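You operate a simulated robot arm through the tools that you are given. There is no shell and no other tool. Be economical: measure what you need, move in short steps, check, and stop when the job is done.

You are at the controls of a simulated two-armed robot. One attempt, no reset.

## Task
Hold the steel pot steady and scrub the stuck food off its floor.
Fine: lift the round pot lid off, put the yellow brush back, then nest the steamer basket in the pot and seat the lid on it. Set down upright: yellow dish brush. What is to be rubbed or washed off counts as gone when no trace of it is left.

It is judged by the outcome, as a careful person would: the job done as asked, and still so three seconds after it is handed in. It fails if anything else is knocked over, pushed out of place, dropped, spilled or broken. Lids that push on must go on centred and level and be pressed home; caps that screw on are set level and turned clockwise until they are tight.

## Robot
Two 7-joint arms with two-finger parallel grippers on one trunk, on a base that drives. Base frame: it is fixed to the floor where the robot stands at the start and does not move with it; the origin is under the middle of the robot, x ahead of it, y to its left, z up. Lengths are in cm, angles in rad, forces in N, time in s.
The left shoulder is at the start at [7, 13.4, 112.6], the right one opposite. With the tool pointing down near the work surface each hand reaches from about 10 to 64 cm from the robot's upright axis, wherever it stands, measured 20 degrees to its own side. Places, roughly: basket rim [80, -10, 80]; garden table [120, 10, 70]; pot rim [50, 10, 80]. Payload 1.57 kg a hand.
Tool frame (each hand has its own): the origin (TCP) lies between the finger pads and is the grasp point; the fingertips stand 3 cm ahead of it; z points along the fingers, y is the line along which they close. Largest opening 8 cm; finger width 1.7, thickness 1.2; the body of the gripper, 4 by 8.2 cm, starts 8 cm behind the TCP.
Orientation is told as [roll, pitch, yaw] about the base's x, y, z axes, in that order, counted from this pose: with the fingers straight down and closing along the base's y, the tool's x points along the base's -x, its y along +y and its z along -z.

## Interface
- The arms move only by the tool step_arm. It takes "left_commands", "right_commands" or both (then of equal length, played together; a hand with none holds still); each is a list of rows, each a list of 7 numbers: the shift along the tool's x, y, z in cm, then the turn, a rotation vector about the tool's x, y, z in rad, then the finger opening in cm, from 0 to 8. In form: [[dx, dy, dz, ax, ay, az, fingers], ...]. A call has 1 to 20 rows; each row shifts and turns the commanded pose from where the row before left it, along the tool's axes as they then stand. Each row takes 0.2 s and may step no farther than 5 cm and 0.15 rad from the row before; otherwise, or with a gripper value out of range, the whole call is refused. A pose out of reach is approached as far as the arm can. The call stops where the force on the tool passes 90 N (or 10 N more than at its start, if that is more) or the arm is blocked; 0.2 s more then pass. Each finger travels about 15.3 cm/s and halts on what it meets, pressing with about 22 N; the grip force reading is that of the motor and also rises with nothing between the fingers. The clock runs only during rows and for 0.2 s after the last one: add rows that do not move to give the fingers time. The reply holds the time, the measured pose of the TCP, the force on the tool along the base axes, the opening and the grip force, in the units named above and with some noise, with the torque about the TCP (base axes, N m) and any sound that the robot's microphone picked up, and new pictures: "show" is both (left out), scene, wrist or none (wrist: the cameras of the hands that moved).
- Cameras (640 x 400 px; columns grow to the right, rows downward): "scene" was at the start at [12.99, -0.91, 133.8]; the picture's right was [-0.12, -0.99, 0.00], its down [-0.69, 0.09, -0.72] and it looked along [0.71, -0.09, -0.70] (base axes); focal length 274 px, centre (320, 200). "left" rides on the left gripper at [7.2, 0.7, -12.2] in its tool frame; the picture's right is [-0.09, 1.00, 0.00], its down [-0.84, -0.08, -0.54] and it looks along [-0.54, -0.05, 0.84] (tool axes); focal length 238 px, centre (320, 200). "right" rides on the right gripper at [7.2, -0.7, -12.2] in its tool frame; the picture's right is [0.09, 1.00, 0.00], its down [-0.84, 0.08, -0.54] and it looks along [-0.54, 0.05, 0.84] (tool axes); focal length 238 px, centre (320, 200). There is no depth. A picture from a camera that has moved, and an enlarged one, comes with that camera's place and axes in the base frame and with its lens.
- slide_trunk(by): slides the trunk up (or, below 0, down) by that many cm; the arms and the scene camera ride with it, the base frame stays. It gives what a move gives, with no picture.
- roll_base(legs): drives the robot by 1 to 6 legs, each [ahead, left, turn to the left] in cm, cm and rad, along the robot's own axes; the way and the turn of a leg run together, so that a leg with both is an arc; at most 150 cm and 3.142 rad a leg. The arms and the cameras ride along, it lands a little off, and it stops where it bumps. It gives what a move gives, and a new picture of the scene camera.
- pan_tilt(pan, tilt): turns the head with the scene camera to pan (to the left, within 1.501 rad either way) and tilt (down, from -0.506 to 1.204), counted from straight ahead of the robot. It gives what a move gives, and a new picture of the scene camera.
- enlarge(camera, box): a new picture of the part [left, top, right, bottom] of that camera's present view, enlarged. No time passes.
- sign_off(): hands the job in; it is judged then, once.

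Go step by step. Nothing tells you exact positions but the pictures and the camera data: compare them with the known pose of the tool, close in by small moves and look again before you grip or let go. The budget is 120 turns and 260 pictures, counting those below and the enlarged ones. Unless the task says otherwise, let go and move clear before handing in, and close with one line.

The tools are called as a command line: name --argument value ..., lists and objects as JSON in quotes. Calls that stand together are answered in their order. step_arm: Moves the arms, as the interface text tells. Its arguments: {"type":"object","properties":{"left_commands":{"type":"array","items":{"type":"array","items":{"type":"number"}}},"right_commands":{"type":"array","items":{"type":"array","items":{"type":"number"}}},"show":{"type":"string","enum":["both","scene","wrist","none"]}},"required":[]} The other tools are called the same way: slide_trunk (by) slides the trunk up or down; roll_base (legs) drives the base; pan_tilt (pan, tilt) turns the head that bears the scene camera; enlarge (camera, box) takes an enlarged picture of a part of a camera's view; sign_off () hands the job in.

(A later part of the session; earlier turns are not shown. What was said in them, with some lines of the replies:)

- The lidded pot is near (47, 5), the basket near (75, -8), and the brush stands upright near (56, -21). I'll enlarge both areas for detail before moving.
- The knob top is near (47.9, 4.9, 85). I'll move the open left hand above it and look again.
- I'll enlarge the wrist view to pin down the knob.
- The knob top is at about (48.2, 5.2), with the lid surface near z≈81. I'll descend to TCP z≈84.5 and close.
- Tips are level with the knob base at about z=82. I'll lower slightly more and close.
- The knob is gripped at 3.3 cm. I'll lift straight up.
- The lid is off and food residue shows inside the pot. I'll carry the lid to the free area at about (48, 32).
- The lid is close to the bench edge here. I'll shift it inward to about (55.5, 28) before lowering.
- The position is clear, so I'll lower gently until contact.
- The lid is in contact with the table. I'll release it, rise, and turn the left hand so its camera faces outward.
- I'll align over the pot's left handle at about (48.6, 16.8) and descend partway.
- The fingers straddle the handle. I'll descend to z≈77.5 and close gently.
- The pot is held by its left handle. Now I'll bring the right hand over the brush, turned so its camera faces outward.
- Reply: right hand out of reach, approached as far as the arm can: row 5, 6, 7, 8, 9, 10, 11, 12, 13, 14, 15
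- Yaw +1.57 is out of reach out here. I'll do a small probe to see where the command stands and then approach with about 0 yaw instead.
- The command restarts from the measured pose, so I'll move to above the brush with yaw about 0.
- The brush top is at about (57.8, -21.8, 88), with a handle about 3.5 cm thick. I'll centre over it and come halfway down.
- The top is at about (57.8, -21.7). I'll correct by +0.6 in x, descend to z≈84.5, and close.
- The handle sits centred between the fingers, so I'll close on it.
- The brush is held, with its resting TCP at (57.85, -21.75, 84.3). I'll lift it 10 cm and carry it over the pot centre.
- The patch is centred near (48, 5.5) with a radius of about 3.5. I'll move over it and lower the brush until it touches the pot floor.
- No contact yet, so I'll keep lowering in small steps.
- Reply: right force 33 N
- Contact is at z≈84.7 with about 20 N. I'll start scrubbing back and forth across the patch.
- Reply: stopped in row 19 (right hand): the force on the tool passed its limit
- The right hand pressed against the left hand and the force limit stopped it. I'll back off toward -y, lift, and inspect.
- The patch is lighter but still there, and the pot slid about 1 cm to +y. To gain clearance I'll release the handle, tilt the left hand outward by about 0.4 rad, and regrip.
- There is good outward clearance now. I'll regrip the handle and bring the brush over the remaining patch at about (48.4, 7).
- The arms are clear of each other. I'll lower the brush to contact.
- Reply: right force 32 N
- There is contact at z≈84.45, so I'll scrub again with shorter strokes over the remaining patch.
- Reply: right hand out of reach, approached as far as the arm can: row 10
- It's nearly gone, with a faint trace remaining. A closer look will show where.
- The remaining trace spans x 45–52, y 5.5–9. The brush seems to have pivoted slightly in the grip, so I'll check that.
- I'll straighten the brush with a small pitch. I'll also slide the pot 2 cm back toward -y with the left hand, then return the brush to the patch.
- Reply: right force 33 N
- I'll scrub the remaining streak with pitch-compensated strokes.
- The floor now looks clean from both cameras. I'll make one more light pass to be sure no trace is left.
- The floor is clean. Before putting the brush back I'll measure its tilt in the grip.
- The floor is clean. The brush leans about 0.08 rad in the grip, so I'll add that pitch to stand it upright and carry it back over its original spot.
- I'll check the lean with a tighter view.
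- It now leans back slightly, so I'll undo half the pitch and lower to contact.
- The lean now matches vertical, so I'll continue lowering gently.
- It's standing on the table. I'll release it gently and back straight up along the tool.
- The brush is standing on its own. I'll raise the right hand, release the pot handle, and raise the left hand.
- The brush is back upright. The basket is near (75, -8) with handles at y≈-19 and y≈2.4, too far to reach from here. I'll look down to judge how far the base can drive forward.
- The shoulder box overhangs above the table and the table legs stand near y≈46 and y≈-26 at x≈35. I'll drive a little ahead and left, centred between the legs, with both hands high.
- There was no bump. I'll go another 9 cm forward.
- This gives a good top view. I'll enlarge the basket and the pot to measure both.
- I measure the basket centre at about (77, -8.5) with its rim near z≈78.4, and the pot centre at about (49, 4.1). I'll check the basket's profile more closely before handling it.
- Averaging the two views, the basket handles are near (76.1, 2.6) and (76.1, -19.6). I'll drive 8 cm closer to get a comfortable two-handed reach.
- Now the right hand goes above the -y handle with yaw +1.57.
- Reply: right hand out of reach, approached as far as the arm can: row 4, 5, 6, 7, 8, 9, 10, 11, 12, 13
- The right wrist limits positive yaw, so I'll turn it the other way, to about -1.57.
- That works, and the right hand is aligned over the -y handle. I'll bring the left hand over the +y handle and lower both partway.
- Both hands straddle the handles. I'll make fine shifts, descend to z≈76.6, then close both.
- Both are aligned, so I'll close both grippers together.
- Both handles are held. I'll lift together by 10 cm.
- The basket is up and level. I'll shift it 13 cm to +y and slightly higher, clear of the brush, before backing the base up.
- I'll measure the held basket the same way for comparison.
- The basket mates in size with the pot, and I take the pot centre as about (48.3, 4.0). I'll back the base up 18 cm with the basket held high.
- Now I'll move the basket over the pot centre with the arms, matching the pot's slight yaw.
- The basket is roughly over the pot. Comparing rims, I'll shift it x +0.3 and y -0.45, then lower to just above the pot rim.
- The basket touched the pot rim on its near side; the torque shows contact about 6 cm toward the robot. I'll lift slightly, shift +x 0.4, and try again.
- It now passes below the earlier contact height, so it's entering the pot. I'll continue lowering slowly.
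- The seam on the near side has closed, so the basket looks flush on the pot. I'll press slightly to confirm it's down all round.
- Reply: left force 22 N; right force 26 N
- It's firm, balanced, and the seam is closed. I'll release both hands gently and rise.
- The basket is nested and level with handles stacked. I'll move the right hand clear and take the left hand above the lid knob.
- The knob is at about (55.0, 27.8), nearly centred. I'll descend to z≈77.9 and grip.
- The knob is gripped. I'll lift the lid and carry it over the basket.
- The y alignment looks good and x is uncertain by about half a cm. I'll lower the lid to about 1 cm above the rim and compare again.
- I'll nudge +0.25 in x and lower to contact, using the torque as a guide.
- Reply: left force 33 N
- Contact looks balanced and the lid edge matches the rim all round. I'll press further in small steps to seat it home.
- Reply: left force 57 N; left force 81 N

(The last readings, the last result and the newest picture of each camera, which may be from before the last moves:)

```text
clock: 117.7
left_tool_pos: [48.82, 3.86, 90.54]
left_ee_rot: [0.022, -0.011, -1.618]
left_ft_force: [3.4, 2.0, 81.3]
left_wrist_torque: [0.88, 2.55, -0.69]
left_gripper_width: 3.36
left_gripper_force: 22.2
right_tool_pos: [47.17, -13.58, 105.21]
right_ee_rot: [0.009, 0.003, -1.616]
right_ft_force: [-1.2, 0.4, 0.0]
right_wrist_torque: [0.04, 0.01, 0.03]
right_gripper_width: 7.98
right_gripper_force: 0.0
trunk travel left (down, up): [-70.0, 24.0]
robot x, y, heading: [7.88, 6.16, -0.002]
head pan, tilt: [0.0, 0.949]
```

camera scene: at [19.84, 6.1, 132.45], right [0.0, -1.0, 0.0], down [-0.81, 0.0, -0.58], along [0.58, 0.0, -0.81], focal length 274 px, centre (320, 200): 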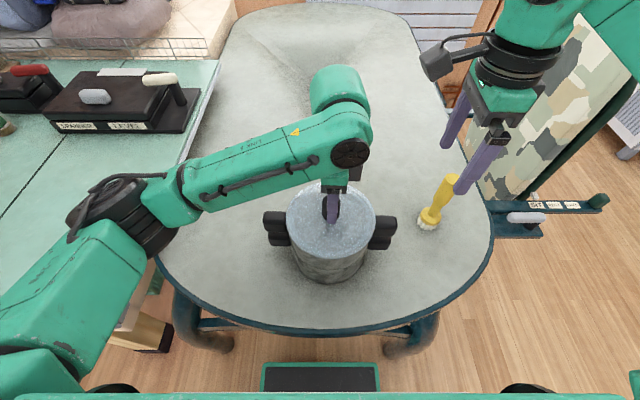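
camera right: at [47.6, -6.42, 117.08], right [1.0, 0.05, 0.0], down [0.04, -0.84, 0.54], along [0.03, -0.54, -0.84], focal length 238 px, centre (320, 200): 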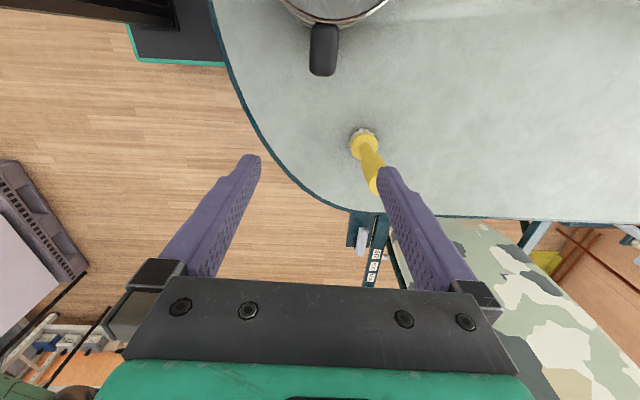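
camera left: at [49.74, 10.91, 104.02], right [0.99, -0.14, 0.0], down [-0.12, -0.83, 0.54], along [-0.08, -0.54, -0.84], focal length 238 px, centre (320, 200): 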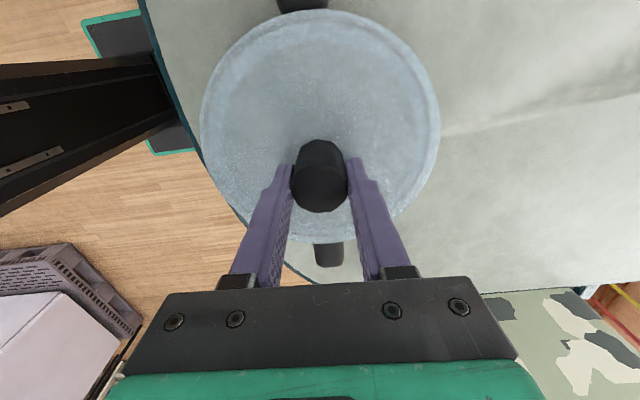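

It's solid at 90.55, matching the height I'd expect for a seated lid. I'll relax, release, rise, and inspect.

step_arm --left_commands '[[0, 0, 0, 0, 0, 0, 1.5], [0, 0, 0, 0, 0, 0, 1.5], [0, 0, 0, 0, 0, 0, 3.8], [0, 0, 0, 0, 0, 0, 6], [0, 0, 0, 0, 0, 0, 8], [0, 0, -3, 0, 0, 0, 8], [0, 0, -4, 0, 0, 0, 8], [3, 0, -4, 0, 0, 0, 8], [4, 0, 0, 0, 0, 0, 8], [4, 0, 0, 0, 0, 0, 8], [4, 0, 0, 0, 0, 0, 8], [0, 0, 0, 0, 0, 0, 8]]' --show "both"

enlarge --camera "scene" --box '[260, 170, 400, 290]'

enlarge --camera "left" --box '[200, 60, 460, 290]'

```text
clock: 120.3
left_tool_pos: [49.8, 18.8, 100.67]
left_ee_rot: [-0.002, -0.001, -1.621]
left_ft_force: [-0.1, -0.7, 0.6]
left_wrist_torque: [0.02, -0.02, -0.03]
left_gripper_width: 8.0
left_gripper_force: 0.0
right_tool_pos: [47.96, -13.72, 104.84]
right_ee_rot: [-0.001, 0.001, -1.617]
right_ft_force: [0.4, -0.9, -0.4]
right_wrist_torque: [0.03, -0.02, 0.0]
right_gripper_width: 7.99
right_gripper_force: 0.0
trunk travel left (down, up): [-70.0, 24.0]
robot x, y, heading: [7.82, 5.9, 0.003]
head pan, tilt: [0.0, 0.949]
camera scene: at [19.9, 6.02, 132.44], right [0.0, -1.0, 0.0], down [-0.81, 0.0, -0.58], along [0.58, 0.0, -0.81], focal length 274 px, centre (320, 200)
camera left: at [50.81, 26.0, 112.82], right [0.99, -0.14, 0.0], down [-0.12, -0.83, 0.54], along [-0.08, -0.54, -0.84], focal length 238 px, centre (320, 200)
```

scene: 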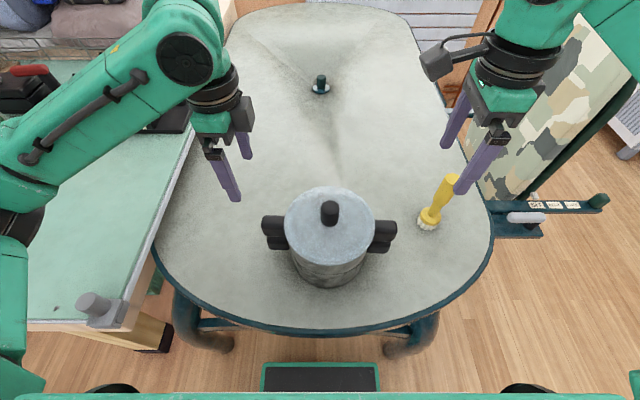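
left: 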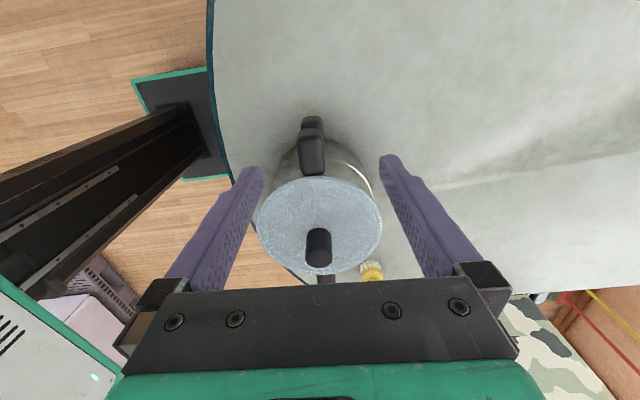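

```text
3.33 times, centred on (330, 230) of scene
camera zoom: at [19.9, 6.02, 132.44], right [0.0, -1.0, 0.0], down [-0.81, 0.0, -0.58], along [0.58, 0.0, -0.81], focal length 913 px, centre (287, 100)
```

zoom: 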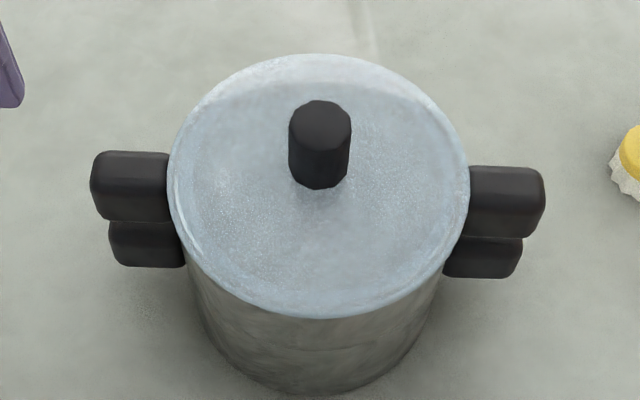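

```text
1.74 times, centred on (330, 175) of left
camera zoom: at [50.81, 26.0, 112.82], right [0.99, -0.14, 0.0], down [-0.12, -0.83, 0.54], along [-0.08, -0.54, -0.84], focal length 414 px, centre (303, 244)
```

zoom: 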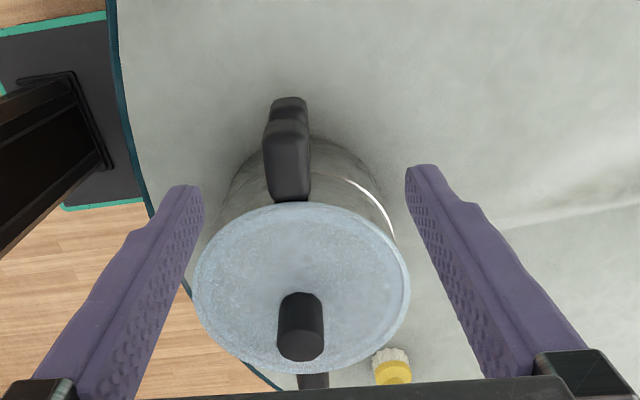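

The lid is centred and level on the basket, and the overhang is equal near and far. I'll do a last check of the seams and the brush, then clear the hands.

enlarge --camera "scene" --box '[275, 225, 385, 295]'

enlarge --camera "left" --box '[240, 100, 400, 220]'

```text
5.71 times, centred on (330, 260) of scene
camera zoom: at [19.9, 6.02, 132.44], right [0.0, -1.0, 0.0], down [-0.81, 0.0, -0.58], along [0.58, 0.0, -0.81], focal length 1566 px, centre (263, -143)
```

zoom: 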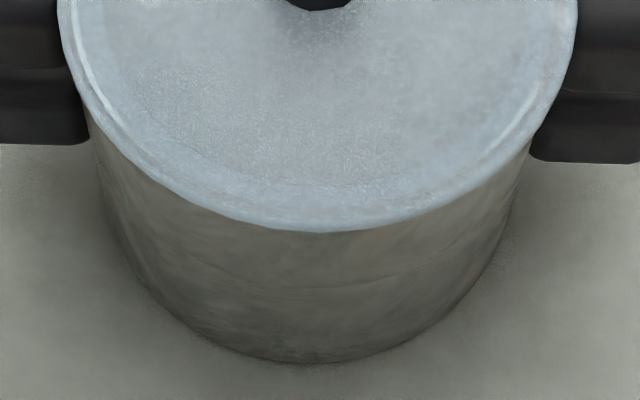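

```text
3.33 times, centred on (320, 160) of left
camera zoom: at [50.81, 26.0, 112.82], right [0.99, -0.14, 0.0], down [-0.12, -0.83, 0.54], along [-0.08, -0.54, -0.84], focal length 794 px, centre (320, 333)
```

zoom: 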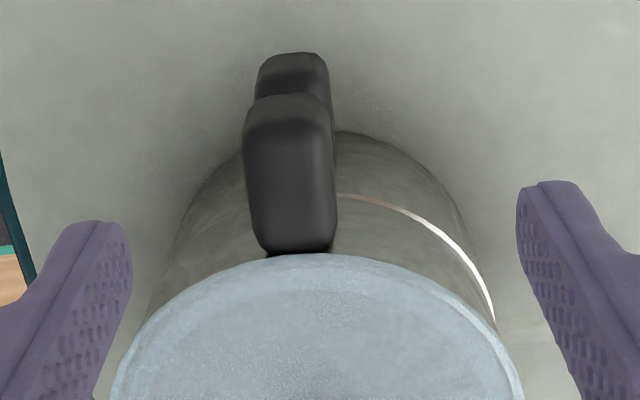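

Height estimates from the two cameras suggest the lid edge may sit slightly high. I'll tilt the left hand to get a low side view of the lid seam.

step_arm --left_commands '[[0, 0, 0, 0, -0.15, 0, 8], [0, 0, 0, 0, -0.15, 0, 8], [0, 0, 0, 0, -0.15, 0, 8], [0, 0, 0, 0, -0.15, 0, 8], [0, 0, 0, 0, -0.15, 0, 8], [3.3, 0, 1.27, 0, 0, 0, 8], [3.3, 0, 1.27, 0, 0, 0, 8], [3.3, 0, 1.27, 0, 0, 0, 8], [3.3, 0, 1.27, 0, 0, 0, 8], [0, 0, 0, 0, 0, 0, 8]]' --show "wrist"

enlarge --camera "left" --box '[220, 80, 420, 280]'

```text
clock: 122.5
left_tool_pos: [49.99, 25.05, 87.79]
left_ee_rot: [0.001, -0.753, -1.619]
left_ft_force: [0.3, 0.6, 0.2]
left_wrist_torque: [-0.05, 0.0, -0.02]
left_gripper_width: 7.99
left_gripper_force: 0.1
right_tool_pos: [47.81, -13.74, 104.9]
right_ee_rot: [0.0, 0.002, -1.617]
right_ft_force: [0.4, 0.0, -0.1]
right_wrist_torque: [0.0, -0.04, 0.02]
right_gripper_width: 7.97
right_gripper_force: 0.0
trunk travel left (down, up): [-70.0, 24.0]
robot x, y, heading: [7.32, 5.94, -0.001]
head pan, tilt: [0.0, 0.949]
camera left: at [51.4, 38.47, 91.86], right [0.99, -0.12, 0.06], down [-0.09, -0.24, 0.97], along [-0.1, -0.96, -0.25], focal length 238 px, centre (320, 200)
```

left: 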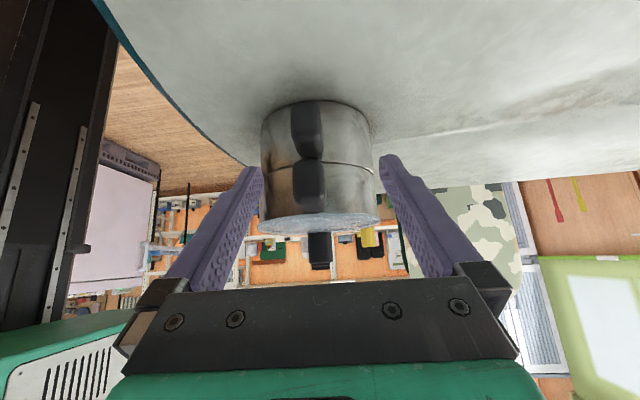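

```text
2.00 times, centred on (320, 180) of left
camera zoom: at [51.4, 38.47, 91.86], right [0.99, -0.12, 0.06], down [-0.09, -0.24, 0.97], along [-0.1, -0.96, -0.25], focal length 477 px, centre (320, 240)
```

zoom: 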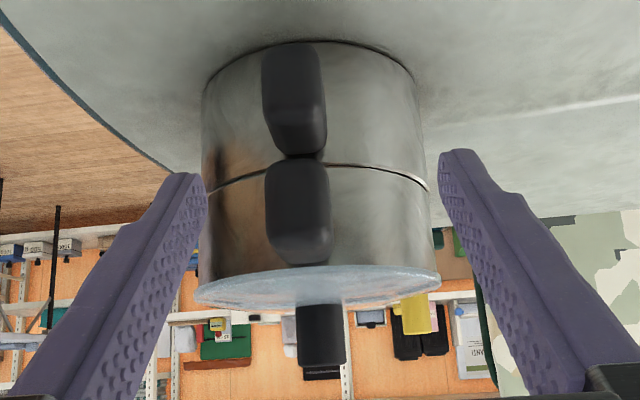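

enlarge --camera "left" --box '[250, 95, 390, 245]'

```text
2.67 times, centred on (320, 170) of left
camera zoom: at [51.4, 38.47, 91.86], right [0.99, -0.12, 0.06], down [-0.09, -0.24, 0.97], along [-0.1, -0.96, -0.25], focal length 636 px, centre (320, 280)
```

zoom: 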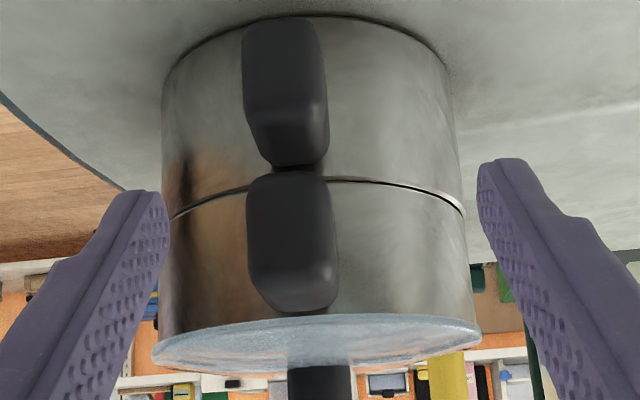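

enlarge --camera "left" --box '[252, 195, 392, 250]'

enlarge --camera "left" --box '[252, 145, 392, 200]'

```text
4.57 times, centred on (322, 222) of left
camera zoom: at [51.4, 38.47, 91.86], right [0.99, -0.12, 0.06], down [-0.09, -0.24, 0.97], along [-0.1, -0.96, -0.25], focal length 1090 px, centre (311, 97)
```

zoom: 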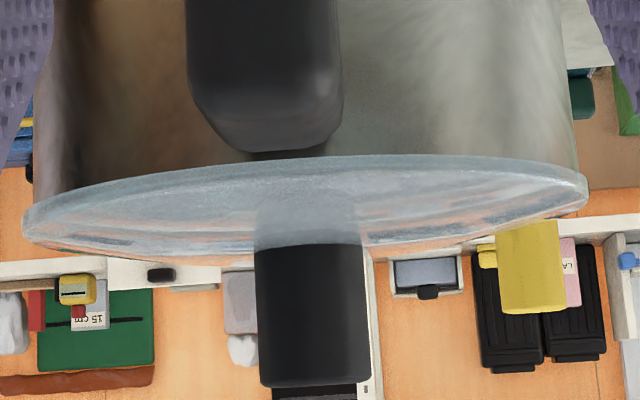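

```text
4.57 times, centred on (322, 172) of left
camera zoom: at [51.4, 38.47, 91.86], right [0.99, -0.12, 0.06], down [-0.09, -0.24, 0.97], along [-0.1, -0.96, -0.25], focal length 1090 px, centre (311, 326)
```

zoom: 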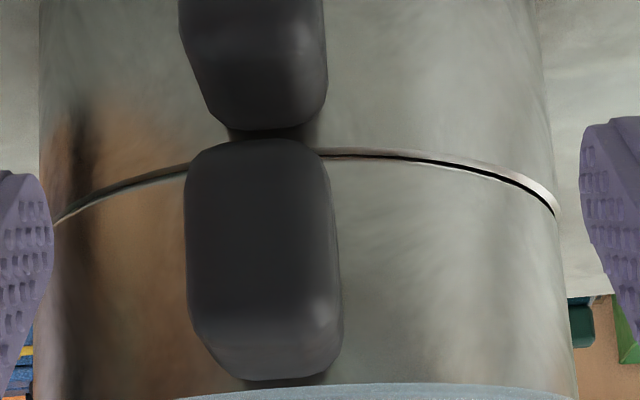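

The side view shows the lid flush on the basket with even overhang and level. The basket is down in the pot with its handles on the pot's. I'll raise the left hand clear and take a final look.

step_arm --left_commands '[[-2.7, 0, -2.9, 0, 0, 0, 8], [-2.7, 0, -2.9, 0, 0, 0, 8], [-2.7, 0, -2.9, 0, 0, 0, 8], [0, 0, 0, 0, 0, 0, 8]]' --show "scene"

enlarge --camera "scene" --box '[250, 150, 480, 300]'

```text
clock: 123.5
left_tool_pos: [50.1, 24.98, 99.85]
left_ee_rot: [-0.003, -0.752, -1.62]
left_ft_force: [1.1, 1.1, 0.4]
left_wrist_torque: [0.02, 0.01, 0.04]
left_gripper_width: 8.03
left_gripper_force: 0.1
right_tool_pos: [48.05, -13.6, 104.88]
right_ee_rot: [0.0, 0.001, -1.616]
right_ft_force: [0.4, 0.6, 0.1]
right_wrist_torque: [-0.01, 0.01, -0.03]
right_gripper_width: 8.0
right_gripper_force: 0.0
trunk travel left (down, up): [-70.0, 24.0]
robot x, y, heading: [7.61, 6.37, -0.001]
head pan, tilt: [0.0, 0.949]
camera scene: at [19.87, 6.14, 132.44], right [0.0, -1.0, 0.0], down [-0.81, 0.0, -0.58], along [0.58, 0.0, -0.81], focal length 274 px, centre (320, 200)
```

scene: 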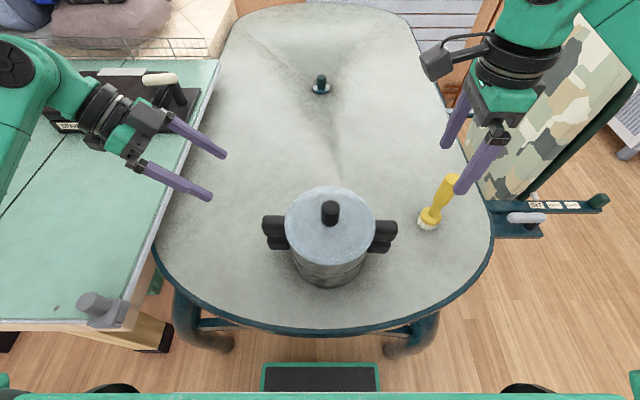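

```text
2.67 times, centred on (365, 225) of scene
camera zoom: at [19.87, 6.14, 132.44], right [0.0, -1.0, 0.0], down [-0.81, 0.0, -0.58], along [0.58, 0.0, -0.81], focal length 731 px, centre (200, 133)
```

zoom: 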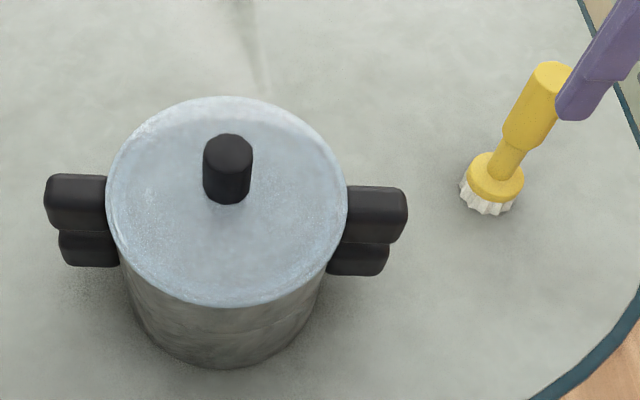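

The pot floor is clean, the brush stands upright back in its place, and the basket and lid are seated. Both hands are empty and clear, so I'm handing it in.

sign_off

```text
The job is handed in.
```

The pot is scrubbed clean and the brush is back upright where it stood. The basket is nested in the pot with the lid seated level on top; the pot ended about 1–2 cm from where it started, because it slid during the scrubbing and again while I pressed the lid on.
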